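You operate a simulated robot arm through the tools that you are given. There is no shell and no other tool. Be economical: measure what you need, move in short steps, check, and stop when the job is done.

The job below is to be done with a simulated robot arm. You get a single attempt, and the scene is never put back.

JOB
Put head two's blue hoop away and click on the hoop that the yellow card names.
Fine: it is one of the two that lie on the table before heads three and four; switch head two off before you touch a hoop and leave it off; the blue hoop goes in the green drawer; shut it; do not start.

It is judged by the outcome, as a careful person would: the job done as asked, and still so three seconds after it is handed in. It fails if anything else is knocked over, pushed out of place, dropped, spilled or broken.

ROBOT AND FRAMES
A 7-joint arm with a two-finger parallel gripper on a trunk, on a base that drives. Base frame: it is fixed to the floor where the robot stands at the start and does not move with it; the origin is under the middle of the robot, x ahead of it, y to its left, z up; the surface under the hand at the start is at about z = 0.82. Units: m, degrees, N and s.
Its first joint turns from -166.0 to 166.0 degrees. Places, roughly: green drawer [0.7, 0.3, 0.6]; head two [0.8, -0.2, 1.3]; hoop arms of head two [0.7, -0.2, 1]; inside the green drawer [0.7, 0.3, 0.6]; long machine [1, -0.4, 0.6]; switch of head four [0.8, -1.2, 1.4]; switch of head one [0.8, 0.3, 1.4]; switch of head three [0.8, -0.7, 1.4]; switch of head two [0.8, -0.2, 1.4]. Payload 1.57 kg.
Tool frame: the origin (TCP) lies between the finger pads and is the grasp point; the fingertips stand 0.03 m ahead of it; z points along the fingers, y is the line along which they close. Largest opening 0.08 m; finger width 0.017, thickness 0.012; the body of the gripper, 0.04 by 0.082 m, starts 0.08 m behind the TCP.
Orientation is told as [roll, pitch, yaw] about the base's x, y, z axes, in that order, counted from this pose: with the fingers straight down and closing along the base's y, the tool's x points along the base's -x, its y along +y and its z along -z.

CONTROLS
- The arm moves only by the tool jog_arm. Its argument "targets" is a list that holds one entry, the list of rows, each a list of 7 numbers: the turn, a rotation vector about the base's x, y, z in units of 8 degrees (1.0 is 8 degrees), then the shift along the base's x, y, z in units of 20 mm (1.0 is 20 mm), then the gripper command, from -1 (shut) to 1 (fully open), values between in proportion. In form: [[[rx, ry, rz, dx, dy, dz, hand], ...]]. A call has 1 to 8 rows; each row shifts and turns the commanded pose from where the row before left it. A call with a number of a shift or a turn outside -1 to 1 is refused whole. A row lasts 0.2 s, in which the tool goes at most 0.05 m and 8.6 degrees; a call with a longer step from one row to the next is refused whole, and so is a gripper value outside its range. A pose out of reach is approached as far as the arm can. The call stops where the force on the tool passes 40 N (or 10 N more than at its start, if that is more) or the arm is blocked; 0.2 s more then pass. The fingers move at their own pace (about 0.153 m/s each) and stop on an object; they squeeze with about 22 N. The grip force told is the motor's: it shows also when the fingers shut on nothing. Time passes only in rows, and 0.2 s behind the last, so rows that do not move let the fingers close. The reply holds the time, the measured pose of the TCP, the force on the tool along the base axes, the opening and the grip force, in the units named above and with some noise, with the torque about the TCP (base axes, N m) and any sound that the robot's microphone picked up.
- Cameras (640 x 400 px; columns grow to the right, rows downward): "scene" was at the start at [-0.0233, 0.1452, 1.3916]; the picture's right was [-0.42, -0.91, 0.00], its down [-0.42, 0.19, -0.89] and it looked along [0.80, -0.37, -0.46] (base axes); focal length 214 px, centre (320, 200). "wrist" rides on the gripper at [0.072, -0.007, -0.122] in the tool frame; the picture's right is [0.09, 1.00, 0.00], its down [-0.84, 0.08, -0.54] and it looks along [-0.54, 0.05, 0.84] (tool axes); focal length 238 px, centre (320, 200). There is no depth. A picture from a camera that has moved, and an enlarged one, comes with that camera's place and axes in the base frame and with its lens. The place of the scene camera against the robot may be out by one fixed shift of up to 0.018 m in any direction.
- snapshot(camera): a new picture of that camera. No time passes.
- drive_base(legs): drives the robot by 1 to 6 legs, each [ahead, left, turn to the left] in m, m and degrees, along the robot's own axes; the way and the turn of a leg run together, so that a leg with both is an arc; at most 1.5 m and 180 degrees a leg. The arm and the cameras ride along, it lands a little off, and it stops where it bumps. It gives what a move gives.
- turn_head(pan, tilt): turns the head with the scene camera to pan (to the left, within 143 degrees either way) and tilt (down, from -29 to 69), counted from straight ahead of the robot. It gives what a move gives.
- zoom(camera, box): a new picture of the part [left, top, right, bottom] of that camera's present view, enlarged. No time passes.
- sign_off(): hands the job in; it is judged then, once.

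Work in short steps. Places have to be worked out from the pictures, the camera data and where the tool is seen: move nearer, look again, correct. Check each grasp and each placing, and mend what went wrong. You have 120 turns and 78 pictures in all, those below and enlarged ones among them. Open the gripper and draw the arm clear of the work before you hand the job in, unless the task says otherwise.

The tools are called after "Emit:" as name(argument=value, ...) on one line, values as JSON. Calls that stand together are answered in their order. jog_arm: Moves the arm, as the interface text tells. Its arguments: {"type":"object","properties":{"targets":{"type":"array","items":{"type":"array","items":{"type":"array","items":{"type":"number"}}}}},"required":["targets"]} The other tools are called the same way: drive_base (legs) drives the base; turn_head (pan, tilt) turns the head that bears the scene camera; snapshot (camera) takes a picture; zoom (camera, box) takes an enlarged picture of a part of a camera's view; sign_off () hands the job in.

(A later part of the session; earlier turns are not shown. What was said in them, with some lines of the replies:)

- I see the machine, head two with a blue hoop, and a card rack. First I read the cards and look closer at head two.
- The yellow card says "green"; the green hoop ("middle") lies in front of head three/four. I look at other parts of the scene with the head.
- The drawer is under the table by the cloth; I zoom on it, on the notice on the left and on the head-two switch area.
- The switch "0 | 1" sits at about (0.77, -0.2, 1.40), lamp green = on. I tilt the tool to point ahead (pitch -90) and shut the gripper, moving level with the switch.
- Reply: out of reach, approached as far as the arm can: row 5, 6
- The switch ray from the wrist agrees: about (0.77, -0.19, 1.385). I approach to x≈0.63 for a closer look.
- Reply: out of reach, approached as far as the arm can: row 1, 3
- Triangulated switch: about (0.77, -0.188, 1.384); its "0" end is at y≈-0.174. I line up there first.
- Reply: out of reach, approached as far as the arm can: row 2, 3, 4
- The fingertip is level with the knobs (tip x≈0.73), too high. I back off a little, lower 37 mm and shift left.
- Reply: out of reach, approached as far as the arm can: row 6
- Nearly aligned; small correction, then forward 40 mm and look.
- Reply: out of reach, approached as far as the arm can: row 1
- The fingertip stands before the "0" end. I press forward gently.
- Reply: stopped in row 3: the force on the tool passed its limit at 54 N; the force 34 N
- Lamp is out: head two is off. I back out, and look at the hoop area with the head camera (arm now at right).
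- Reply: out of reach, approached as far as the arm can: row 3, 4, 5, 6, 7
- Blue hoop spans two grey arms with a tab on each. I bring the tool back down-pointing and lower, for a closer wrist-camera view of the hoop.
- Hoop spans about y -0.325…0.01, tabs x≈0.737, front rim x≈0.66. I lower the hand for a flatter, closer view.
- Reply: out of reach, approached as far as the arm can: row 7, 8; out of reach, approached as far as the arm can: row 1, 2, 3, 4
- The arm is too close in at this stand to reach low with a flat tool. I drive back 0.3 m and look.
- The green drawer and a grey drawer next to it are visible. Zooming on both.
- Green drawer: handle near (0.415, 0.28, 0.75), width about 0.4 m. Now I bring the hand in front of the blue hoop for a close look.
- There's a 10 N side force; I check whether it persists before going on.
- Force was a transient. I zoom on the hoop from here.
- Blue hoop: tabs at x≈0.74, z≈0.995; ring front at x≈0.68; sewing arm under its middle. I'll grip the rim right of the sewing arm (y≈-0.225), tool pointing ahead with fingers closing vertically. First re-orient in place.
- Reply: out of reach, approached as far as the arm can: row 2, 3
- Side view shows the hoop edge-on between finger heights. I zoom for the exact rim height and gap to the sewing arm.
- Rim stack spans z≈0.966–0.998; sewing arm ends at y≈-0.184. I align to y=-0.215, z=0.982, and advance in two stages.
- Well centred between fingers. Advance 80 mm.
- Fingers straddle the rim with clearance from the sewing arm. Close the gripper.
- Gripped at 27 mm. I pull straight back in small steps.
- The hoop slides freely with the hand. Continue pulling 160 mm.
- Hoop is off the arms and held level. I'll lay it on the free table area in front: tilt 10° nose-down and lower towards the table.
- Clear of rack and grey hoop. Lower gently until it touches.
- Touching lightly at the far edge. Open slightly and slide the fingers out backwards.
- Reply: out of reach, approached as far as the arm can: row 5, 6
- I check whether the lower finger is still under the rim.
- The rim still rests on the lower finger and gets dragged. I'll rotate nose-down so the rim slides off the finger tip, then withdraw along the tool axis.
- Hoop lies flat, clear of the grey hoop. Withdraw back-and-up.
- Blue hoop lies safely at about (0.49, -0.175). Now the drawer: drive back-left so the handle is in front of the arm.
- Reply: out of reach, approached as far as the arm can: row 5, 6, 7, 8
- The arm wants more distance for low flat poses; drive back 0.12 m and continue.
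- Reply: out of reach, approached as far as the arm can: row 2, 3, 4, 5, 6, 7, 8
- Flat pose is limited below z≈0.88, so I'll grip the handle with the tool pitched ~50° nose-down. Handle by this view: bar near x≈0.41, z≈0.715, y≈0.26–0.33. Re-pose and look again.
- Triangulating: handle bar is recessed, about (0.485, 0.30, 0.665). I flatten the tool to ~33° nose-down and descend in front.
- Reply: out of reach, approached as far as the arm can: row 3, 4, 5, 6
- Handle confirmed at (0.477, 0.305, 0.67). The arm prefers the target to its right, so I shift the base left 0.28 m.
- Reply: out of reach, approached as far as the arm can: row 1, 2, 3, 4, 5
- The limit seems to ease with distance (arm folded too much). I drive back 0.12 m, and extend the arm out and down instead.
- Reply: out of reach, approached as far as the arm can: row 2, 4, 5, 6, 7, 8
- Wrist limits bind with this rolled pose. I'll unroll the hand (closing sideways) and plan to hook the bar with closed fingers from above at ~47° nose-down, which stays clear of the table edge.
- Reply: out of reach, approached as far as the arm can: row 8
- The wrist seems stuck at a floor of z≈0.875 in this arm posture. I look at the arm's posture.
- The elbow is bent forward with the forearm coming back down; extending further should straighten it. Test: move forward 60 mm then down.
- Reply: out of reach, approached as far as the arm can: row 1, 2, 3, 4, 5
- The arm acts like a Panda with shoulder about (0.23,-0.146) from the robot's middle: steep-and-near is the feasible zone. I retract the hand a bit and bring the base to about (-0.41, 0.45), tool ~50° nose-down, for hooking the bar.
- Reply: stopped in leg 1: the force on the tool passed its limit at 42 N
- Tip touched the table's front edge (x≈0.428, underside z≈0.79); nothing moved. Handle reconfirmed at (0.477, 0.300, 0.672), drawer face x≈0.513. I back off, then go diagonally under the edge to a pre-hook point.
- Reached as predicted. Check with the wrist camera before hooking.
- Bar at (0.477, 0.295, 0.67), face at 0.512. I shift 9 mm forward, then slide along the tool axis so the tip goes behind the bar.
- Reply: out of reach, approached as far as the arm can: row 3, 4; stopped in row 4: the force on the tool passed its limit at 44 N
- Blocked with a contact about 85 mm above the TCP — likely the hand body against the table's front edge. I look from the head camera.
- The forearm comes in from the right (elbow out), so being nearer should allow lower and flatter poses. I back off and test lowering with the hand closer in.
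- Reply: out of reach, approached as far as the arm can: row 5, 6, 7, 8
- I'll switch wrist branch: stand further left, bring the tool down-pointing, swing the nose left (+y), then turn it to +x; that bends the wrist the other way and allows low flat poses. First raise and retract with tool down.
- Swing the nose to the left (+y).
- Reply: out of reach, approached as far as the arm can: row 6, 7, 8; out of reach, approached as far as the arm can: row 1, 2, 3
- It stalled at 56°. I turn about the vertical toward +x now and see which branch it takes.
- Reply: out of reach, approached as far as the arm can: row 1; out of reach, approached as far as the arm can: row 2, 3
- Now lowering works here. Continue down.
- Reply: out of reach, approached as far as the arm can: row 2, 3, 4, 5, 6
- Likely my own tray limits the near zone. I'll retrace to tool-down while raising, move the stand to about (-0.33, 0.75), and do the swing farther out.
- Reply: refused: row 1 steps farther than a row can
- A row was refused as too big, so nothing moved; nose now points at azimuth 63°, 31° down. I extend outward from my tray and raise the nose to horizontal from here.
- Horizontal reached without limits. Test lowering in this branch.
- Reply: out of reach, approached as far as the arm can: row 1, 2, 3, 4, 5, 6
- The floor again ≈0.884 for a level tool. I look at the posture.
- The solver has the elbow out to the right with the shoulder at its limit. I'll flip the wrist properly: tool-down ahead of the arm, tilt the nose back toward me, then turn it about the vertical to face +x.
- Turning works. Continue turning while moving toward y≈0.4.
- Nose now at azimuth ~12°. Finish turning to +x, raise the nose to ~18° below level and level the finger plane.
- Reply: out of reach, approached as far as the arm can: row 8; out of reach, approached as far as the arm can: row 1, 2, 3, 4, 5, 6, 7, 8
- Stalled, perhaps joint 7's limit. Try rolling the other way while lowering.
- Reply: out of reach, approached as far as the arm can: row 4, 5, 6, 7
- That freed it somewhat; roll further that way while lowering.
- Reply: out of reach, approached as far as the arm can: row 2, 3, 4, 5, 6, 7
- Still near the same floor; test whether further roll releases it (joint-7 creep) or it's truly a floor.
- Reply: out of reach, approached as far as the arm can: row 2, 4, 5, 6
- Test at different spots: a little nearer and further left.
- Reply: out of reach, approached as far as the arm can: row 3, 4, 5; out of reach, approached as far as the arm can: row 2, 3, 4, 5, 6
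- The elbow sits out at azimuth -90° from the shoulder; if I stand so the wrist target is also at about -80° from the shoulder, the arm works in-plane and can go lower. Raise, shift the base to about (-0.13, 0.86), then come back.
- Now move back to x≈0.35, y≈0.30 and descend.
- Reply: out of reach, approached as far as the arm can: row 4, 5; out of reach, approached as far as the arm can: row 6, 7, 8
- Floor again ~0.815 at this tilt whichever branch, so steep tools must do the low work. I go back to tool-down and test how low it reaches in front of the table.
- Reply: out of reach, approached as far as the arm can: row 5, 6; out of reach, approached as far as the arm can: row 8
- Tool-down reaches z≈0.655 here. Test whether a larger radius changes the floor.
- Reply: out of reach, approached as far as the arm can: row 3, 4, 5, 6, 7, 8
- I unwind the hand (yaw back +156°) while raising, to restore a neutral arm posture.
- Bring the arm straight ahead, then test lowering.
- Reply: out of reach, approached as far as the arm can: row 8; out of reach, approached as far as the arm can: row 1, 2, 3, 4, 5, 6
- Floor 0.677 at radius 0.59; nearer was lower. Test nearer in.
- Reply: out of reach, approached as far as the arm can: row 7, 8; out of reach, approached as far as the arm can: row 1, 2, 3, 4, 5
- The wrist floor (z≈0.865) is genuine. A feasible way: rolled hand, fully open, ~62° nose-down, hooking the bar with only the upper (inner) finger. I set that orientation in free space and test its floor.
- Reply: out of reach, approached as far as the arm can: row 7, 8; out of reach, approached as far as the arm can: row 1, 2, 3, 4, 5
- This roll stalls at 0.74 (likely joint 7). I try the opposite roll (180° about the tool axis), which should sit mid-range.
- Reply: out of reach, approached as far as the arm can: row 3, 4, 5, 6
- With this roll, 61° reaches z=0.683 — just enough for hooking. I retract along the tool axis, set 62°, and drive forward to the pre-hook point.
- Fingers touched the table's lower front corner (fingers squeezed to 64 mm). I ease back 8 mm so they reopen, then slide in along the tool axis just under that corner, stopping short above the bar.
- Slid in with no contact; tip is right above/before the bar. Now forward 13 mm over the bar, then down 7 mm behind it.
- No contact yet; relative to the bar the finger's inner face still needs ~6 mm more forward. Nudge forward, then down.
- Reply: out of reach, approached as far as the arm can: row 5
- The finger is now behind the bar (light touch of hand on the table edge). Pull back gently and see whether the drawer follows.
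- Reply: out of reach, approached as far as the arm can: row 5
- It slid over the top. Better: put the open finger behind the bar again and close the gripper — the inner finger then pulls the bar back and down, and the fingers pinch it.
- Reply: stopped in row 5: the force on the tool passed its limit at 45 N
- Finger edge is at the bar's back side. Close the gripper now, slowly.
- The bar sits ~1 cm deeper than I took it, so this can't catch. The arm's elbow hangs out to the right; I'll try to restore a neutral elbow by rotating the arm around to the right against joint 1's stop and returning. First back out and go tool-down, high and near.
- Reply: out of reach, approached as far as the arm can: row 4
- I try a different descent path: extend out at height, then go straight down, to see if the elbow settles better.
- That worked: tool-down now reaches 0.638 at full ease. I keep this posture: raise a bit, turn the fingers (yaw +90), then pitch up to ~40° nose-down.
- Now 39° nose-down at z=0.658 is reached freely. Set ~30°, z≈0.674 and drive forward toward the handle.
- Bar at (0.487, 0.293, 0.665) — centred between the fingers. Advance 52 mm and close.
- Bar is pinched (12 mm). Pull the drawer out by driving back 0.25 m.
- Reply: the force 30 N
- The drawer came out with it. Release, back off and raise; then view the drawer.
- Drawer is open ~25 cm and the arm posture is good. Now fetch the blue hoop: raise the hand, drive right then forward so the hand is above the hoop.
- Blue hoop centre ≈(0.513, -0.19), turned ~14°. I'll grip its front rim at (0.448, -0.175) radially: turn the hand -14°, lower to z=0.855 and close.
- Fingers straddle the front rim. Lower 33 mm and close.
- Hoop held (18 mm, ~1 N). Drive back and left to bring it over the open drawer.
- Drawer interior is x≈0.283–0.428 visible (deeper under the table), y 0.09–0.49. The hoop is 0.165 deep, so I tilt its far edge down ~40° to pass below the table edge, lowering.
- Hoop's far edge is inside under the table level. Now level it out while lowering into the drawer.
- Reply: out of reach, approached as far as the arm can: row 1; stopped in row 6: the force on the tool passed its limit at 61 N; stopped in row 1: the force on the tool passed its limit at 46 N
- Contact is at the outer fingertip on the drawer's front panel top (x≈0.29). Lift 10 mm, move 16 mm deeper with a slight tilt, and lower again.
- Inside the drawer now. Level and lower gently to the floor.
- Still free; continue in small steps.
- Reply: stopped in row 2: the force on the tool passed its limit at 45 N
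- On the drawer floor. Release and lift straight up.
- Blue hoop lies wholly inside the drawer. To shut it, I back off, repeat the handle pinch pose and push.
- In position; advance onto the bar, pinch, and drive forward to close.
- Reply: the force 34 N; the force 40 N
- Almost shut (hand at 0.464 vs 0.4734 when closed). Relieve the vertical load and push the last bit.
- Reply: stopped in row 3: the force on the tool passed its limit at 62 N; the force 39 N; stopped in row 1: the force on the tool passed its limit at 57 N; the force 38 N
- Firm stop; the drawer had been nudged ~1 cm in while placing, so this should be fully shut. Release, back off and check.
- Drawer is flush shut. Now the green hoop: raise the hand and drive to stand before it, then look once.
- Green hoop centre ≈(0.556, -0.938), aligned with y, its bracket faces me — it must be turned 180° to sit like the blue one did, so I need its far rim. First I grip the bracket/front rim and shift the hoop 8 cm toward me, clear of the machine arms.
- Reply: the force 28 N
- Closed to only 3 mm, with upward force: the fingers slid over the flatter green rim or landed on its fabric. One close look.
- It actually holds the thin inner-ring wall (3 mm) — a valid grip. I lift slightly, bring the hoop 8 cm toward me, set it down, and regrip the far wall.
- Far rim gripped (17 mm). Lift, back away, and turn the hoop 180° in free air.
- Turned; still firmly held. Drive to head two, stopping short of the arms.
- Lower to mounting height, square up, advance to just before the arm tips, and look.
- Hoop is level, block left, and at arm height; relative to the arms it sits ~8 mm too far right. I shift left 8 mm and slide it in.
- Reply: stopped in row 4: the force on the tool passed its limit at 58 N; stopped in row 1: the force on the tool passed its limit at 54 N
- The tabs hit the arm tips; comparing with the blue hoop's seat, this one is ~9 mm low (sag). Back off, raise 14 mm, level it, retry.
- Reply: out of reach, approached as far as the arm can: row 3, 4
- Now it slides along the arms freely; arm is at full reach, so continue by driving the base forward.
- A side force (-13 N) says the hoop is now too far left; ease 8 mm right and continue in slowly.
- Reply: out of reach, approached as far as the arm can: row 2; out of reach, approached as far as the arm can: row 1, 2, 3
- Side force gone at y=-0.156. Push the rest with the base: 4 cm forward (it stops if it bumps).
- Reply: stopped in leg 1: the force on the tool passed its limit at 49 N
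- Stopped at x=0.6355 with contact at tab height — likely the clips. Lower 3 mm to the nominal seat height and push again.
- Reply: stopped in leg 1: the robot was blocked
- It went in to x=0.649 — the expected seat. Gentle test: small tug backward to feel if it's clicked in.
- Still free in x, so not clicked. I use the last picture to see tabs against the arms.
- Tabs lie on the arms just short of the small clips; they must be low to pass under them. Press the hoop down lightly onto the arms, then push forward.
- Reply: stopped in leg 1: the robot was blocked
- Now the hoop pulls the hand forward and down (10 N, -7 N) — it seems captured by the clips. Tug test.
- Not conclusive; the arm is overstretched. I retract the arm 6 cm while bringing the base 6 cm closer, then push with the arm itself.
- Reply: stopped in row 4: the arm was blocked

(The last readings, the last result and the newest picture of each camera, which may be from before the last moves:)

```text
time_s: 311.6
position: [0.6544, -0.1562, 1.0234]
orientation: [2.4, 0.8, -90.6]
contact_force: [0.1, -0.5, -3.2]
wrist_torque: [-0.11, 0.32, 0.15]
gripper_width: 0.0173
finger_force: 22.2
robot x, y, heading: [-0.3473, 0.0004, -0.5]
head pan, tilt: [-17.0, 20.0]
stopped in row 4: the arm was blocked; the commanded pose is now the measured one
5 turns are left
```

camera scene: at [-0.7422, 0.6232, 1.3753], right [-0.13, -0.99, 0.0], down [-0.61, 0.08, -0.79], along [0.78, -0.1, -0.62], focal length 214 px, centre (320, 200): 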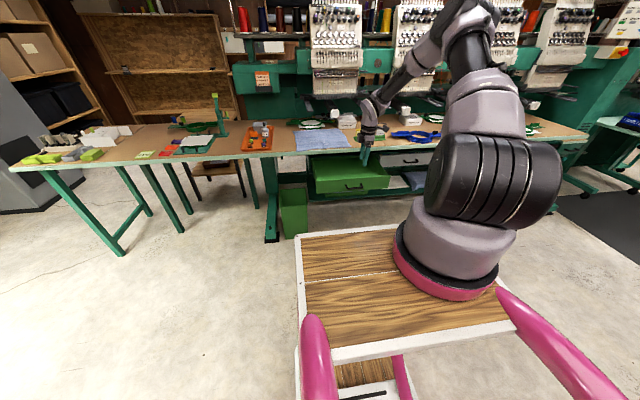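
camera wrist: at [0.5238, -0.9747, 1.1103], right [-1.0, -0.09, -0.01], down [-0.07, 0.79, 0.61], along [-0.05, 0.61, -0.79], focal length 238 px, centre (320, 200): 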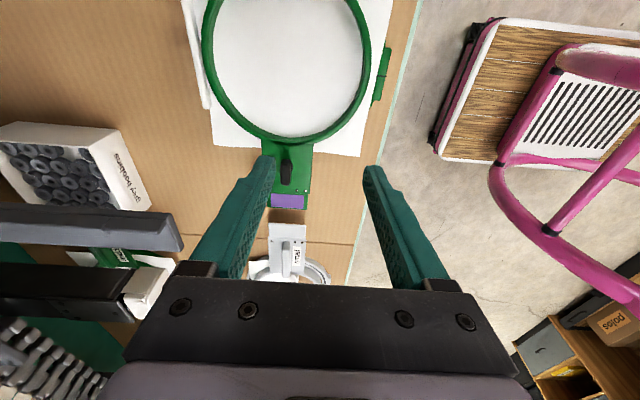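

At the end stop (centre x≈0.736, as the blue was). Press it down to seat/click, with a slight forward push.

Emit:
jog_arm(targets=[[[0, 0, 0, 0, 0, -0.2, -1], [0, 0, 0, 0, 0, -0.2, -1], [0, 0, 0, 0.1, 0, -0.2, -1], [0, 0, 0, 0.1, 0, -0.2, -1], [0, 0, 0, 0.1, 0, -0.1, -1]]])

Emit:
jog_arm(targets=[[[0, 0, 0, 0.2, 0, 0, -1], [0, 0, 0, 0.2, 0, 0, -1], [0, 0, 0, 0.2, 0, 0, -1], [0, 0, 0, 0, 0, 0, -1]]])

```text
time_s: 312.9
position: [0.6586, -0.1589, 1.0229]
orientation: [4.2, 0.6, -90.6]
contact_force: [24.3, -2.4, -19.1]
wrist_torque: [0.12, 1.87, 0.14]
gripper_width: 0.0168
finger_force: 22.3
robot x, y, heading: [-0.3589, 0.0021, -0.3]
head pan, tilt: [-17.0, 20.0]
stopped in row 5: the arm was blocked; the commanded pose is now the measured one
```

```text
time_s: 313.8
position: [0.6627, -0.1579, 1.0209]
orientation: [5.4, 0.6, -90.3]
contact_force: [-1.3, 0.9, -2.1]
wrist_torque: [0.06, 0.06, 0.16]
gripper_width: 0.017
finger_force: 22.2
robot x, y, heading: [-0.3672, 0.0003, -0.6]
head pan, tilt: [-17.0, 20.0]
stopped in row 4: the arm was blocked; the commanded pose is now the measured one
4 turns are left
```

The wrist is now touching the machine head, so I can't push further this way. I release, lift out, tilt the closed fingers forward and push the front rim home with the fingertips.

Emit:
jog_arm(targets=[[[0, 0, 0, 0, 0, 0, 0.1], [0, 0, 0, 0, 0, 0, 0.1], [0, 0, 0, -0.1, 0, 1, 0.1], [0, 0, 0, -0.1, 0, 1, 0.1], [0, 0, 0, -0.1, 0, 1, 0.1], [0, 0, 0, -1, 0, 0.3, 0.1], [0, 0, 0, -1, 0, 0.3, 0.1], [0, 0, 0, -1, 0, 0.3, 0.1]]])

Emit:
jog_arm(targets=[[[0, -1, 0, -0.6, 0, -0.5, -1], [0, -1, 0, -0.6, 0, -0.5, -1], [0, -1, 0, -0.6, 0, -0.5, -1], [0, -1, 0, -0.6, 0, -0.5, -1], [0, -1, 0, -0.6, 0, -0.5, -1], [0, 0, 0, 0, 0, -0.9, -1], [0, 0, 0, 0, 0, -0.9, -1]]])

Emit:
jog_arm(targets=[[[0, 0, 0, 0.9, 0, 0, -1], [0, 0, 0, 0.9, 0, 0, -1], [0, 0, 0, 0.9, 0, 0, -1], [0, 0, 0, 0.5, 0, 0, -1], [0, 0, 0, 0.4, 0, 0, -1], [0, 0, 0, 0.4, 0, 0, -1], [0, 0, 0, 0.4, 0, 0, -1], [0, 0, 0, 0.4, 0, 0, -1]]])

Emit:
jog_arm(targets=[[[0, 0, 0, 0.3, 0, 0, -1], [0, 0, 0, 0.3, 0, 0, -1], [0, 0, 0, 0.3, 0, 0, -1], [0, 0, 0, 0.3, 0, 0, -1]]])

```text
time_s: 315.3
position: [0.6564, -0.1593, 1.05]
orientation: [2.1, 0.7, -90.9]
contact_force: [-29.0, 0.9, 7.7]
wrist_torque: [-0.09, -4.54, -0.06]
gripper_width: 0.044
finger_force: 0.1
robot x, y, heading: [-0.3566, 0.0044, -0.2]
head pan, tilt: [-17.0, 20.0]
stopped in row 7: the force on the tool passed its limit at 366 N (the readings are from after the stop); the commanded pose is now the measured one
```

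```text
time_s: 316.9
position: [0.5979, -0.1614, 0.9615]
orientation: [41.9, 1.0, -90.1]
contact_force: [0.2, 0.1, 0.0]
wrist_torque: [0.01, 0.02, -0.01]
gripper_width: 0.0
finger_force: 21.4
robot x, y, heading: [-0.3579, 0.0053, -0.0]
head pan, tilt: [-17.0, 20.0]
```

```text
time_s: 317.9
position: [0.6511, -0.1589, 0.9573]
orientation: [41.2, 1.2, -90.1]
contact_force: [-8.0, -0.5, -2.2]
wrist_torque: [-0.05, -0.05, 0.02]
gripper_width: 0.0001
finger_force: 21.9
robot x, y, heading: [-0.3597, 0.0055, 0.1]
head pan, tilt: [-17.0, 20.0]
stopped in row 4: the force on the tool passed its limit at 48 N (the readings are from after the stop); the commanded pose is now the measured one
```

```text
time_s: 318.3
position: [0.6523, -0.1581, 0.9552]
orientation: [40.7, 1.5, -90.1]
contact_force: [-19.8, -0.3, 5.6]
wrist_torque: [0.01, -0.27, -0.02]
gripper_width: 0.0
finger_force: 21.4
robot x, y, heading: [-0.3579, 0.0056, -0.2]
head pan, tilt: [-17.0, 20.0]
stopped in row 1: the force on the tool passed its limit at 49 N (the readings are from after the stop); the commanded pose is now the measured one
3 turns are left
```

The tip ended up under the rim, on the fixed sewing arm. Back off, raise 5 cm, push the front rim at its height, then retreat clear.

Emit:
jog_arm(targets=[[[0, 0, 0, -1, 0, 0, -1], [0, 0, 0, -1, 0, 0, -1], [0, 0, 0, -1, 0, 0, -1], [0, 0, 0, -0.5, 0, 0, -1], [0, 0, 0, 0, 0, 0.9, -1], [0, 0, 0, 0, 0, 0.9, -1], [0, 0, 0, 0, 0, 0.6, -1], [0, 0, 0, 0, 0, 0, -1]]])

Emit:
jog_arm(targets=[[[0, 0, 0, 0.8, 0, 0, -1], [0, 0, 0, 0.6, 0, 0, -1], [0, 0, 0, 0.4, 0, 0, -1], [0, 0, 0, 0.3, 0, 0, -1], [0, 0, 0, 0.3, 0, 0, -1], [0, 0, 0, 0.3, 0, 0, -1], [0, 0, 0, 0.3, 0, 0, -1], [0, 0, 0, 0.3, 0, 0, -1]]])

Emit:
jog_arm(targets=[[[0, 0, 0, 0.25, 0, 0, -1], [0, 0, 0, 0.25, 0, 0, -1], [0, 0, 0, 0.25, 0, 0, -1]]])

```text
time_s: 320.1
position: [0.5832, -0.1592, 1.0026]
orientation: [40.8, 1.5, -90.1]
contact_force: [0.1, 0.5, 1.3]
wrist_torque: [-0.04, 0.02, -0.02]
gripper_width: 0.0
finger_force: 21.5
robot x, y, heading: [-0.3604, 0.0074, -0.4]
head pan, tilt: [-17.0, 20.0]
```

```text
time_s: 321.6
position: [0.6363, -0.1585, 0.9978]
orientation: [40.1, 1.7, -90.2]
contact_force: [-19.6, 1.2, 6.1]
wrist_torque: [-0.03, 0.19, 0.02]
gripper_width: 0.0001
finger_force: 21.1
robot x, y, heading: [-0.3582, 0.0065, -0.2]
head pan, tilt: [-17.0, 20.0]
stopped in row 7: the force on the tool passed its limit at 47 N (the readings are from after the stop); the commanded pose is now the measured one
```

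```text
time_s: 322.0
position: [0.6363, -0.1591, 0.9961]
orientation: [39.8, 1.8, -90.1]
contact_force: [-23.4, 0.0, 13.6]
wrist_torque: [-0.08, 0.15, -0.01]
gripper_width: 0.0
finger_force: 21.5
robot x, y, heading: [-0.3634, 0.0056, -0.0]
head pan, tilt: [-17.0, 20.0]
stopped in row 1: the force on the tool passed its limit at 47 N (the readings are from after the stop); the commanded pose is now the measured one
2 turns are left
```

The hoop sits firmly against its end stop (front rim at x≈0.656). Retreat clear with the gripper open.

Emit:
jog_arm(targets=[[[0, 0, 0, -1, 0, 0, -1], [0, 0, 0, -1, 0, 0, -1], [0, 0, 0, -1, 0, 0, -1], [0, 0, 0, -1, 0, 0, -1], [0, 0, 0, -1, 0, 0.5, -1], [0, 0, 0, -1, 0, 0.5, 0.5], [0, 0, 0, 0, 0, 0.5, 0.5]]])

Emit:
drive_base(legs=[[-0.2, 0, 0]])

```text
time_s: 323.6
position: [0.5171, -0.1591, 1.0259]
orientation: [39.9, 1.8, -90.2]
contact_force: [0.4, -0.9, -0.1]
wrist_torque: [-0.04, 0.01, 0.01]
gripper_width: 0.0597
finger_force: 0.2
robot x, y, heading: [-0.3591, 0.0061, -0.1]
head pan, tilt: [-17.0, 20.0]
```

```text
time_s: 325.2
position: [0.32, -0.1602, 1.0256]
orientation: [39.8, 1.8, -90.4]
contact_force: [-0.2, -0.3, 0.4]
wrist_torque: [0.0, -0.01, -0.01]
gripper_width: 0.0603
finger_force: 0.0
robot x, y, heading: [-0.555, 0.0047, -0.3]
head pan, tilt: [-17.0, 20.0]
1 turns are left
```

The hand is clear and open; I hand the job in.

Emit:
sign_off()

```text
The job is handed in.
```

I handed the job in, but I could not confirm that the green hoop clicked onto head two. I pushed it along the arms to a firm stop, heard no click and had no pictures left to check.

- **Head two:** switched off before I touched a hoop (its lamp went out) and left off. Nothing was started.
- **Blue hoop:** in the green drawer, which is shut; I checked it by picture and it is flush with its neighbour.
- **Green hoop:** the one the yellow card names, taken from the table before heads three and four and turned to face the way the blue one did. A light backward tug early on moved it freely, and I did not repeat that test after the last push.
- **Hard knocks:** while I was lifting the hand out under head two, a contact reached 366 N before the arm stopped. The fingertips also pushed against the sewing arm at about 49 N. I saw no damage, but I could not look again afterwards.
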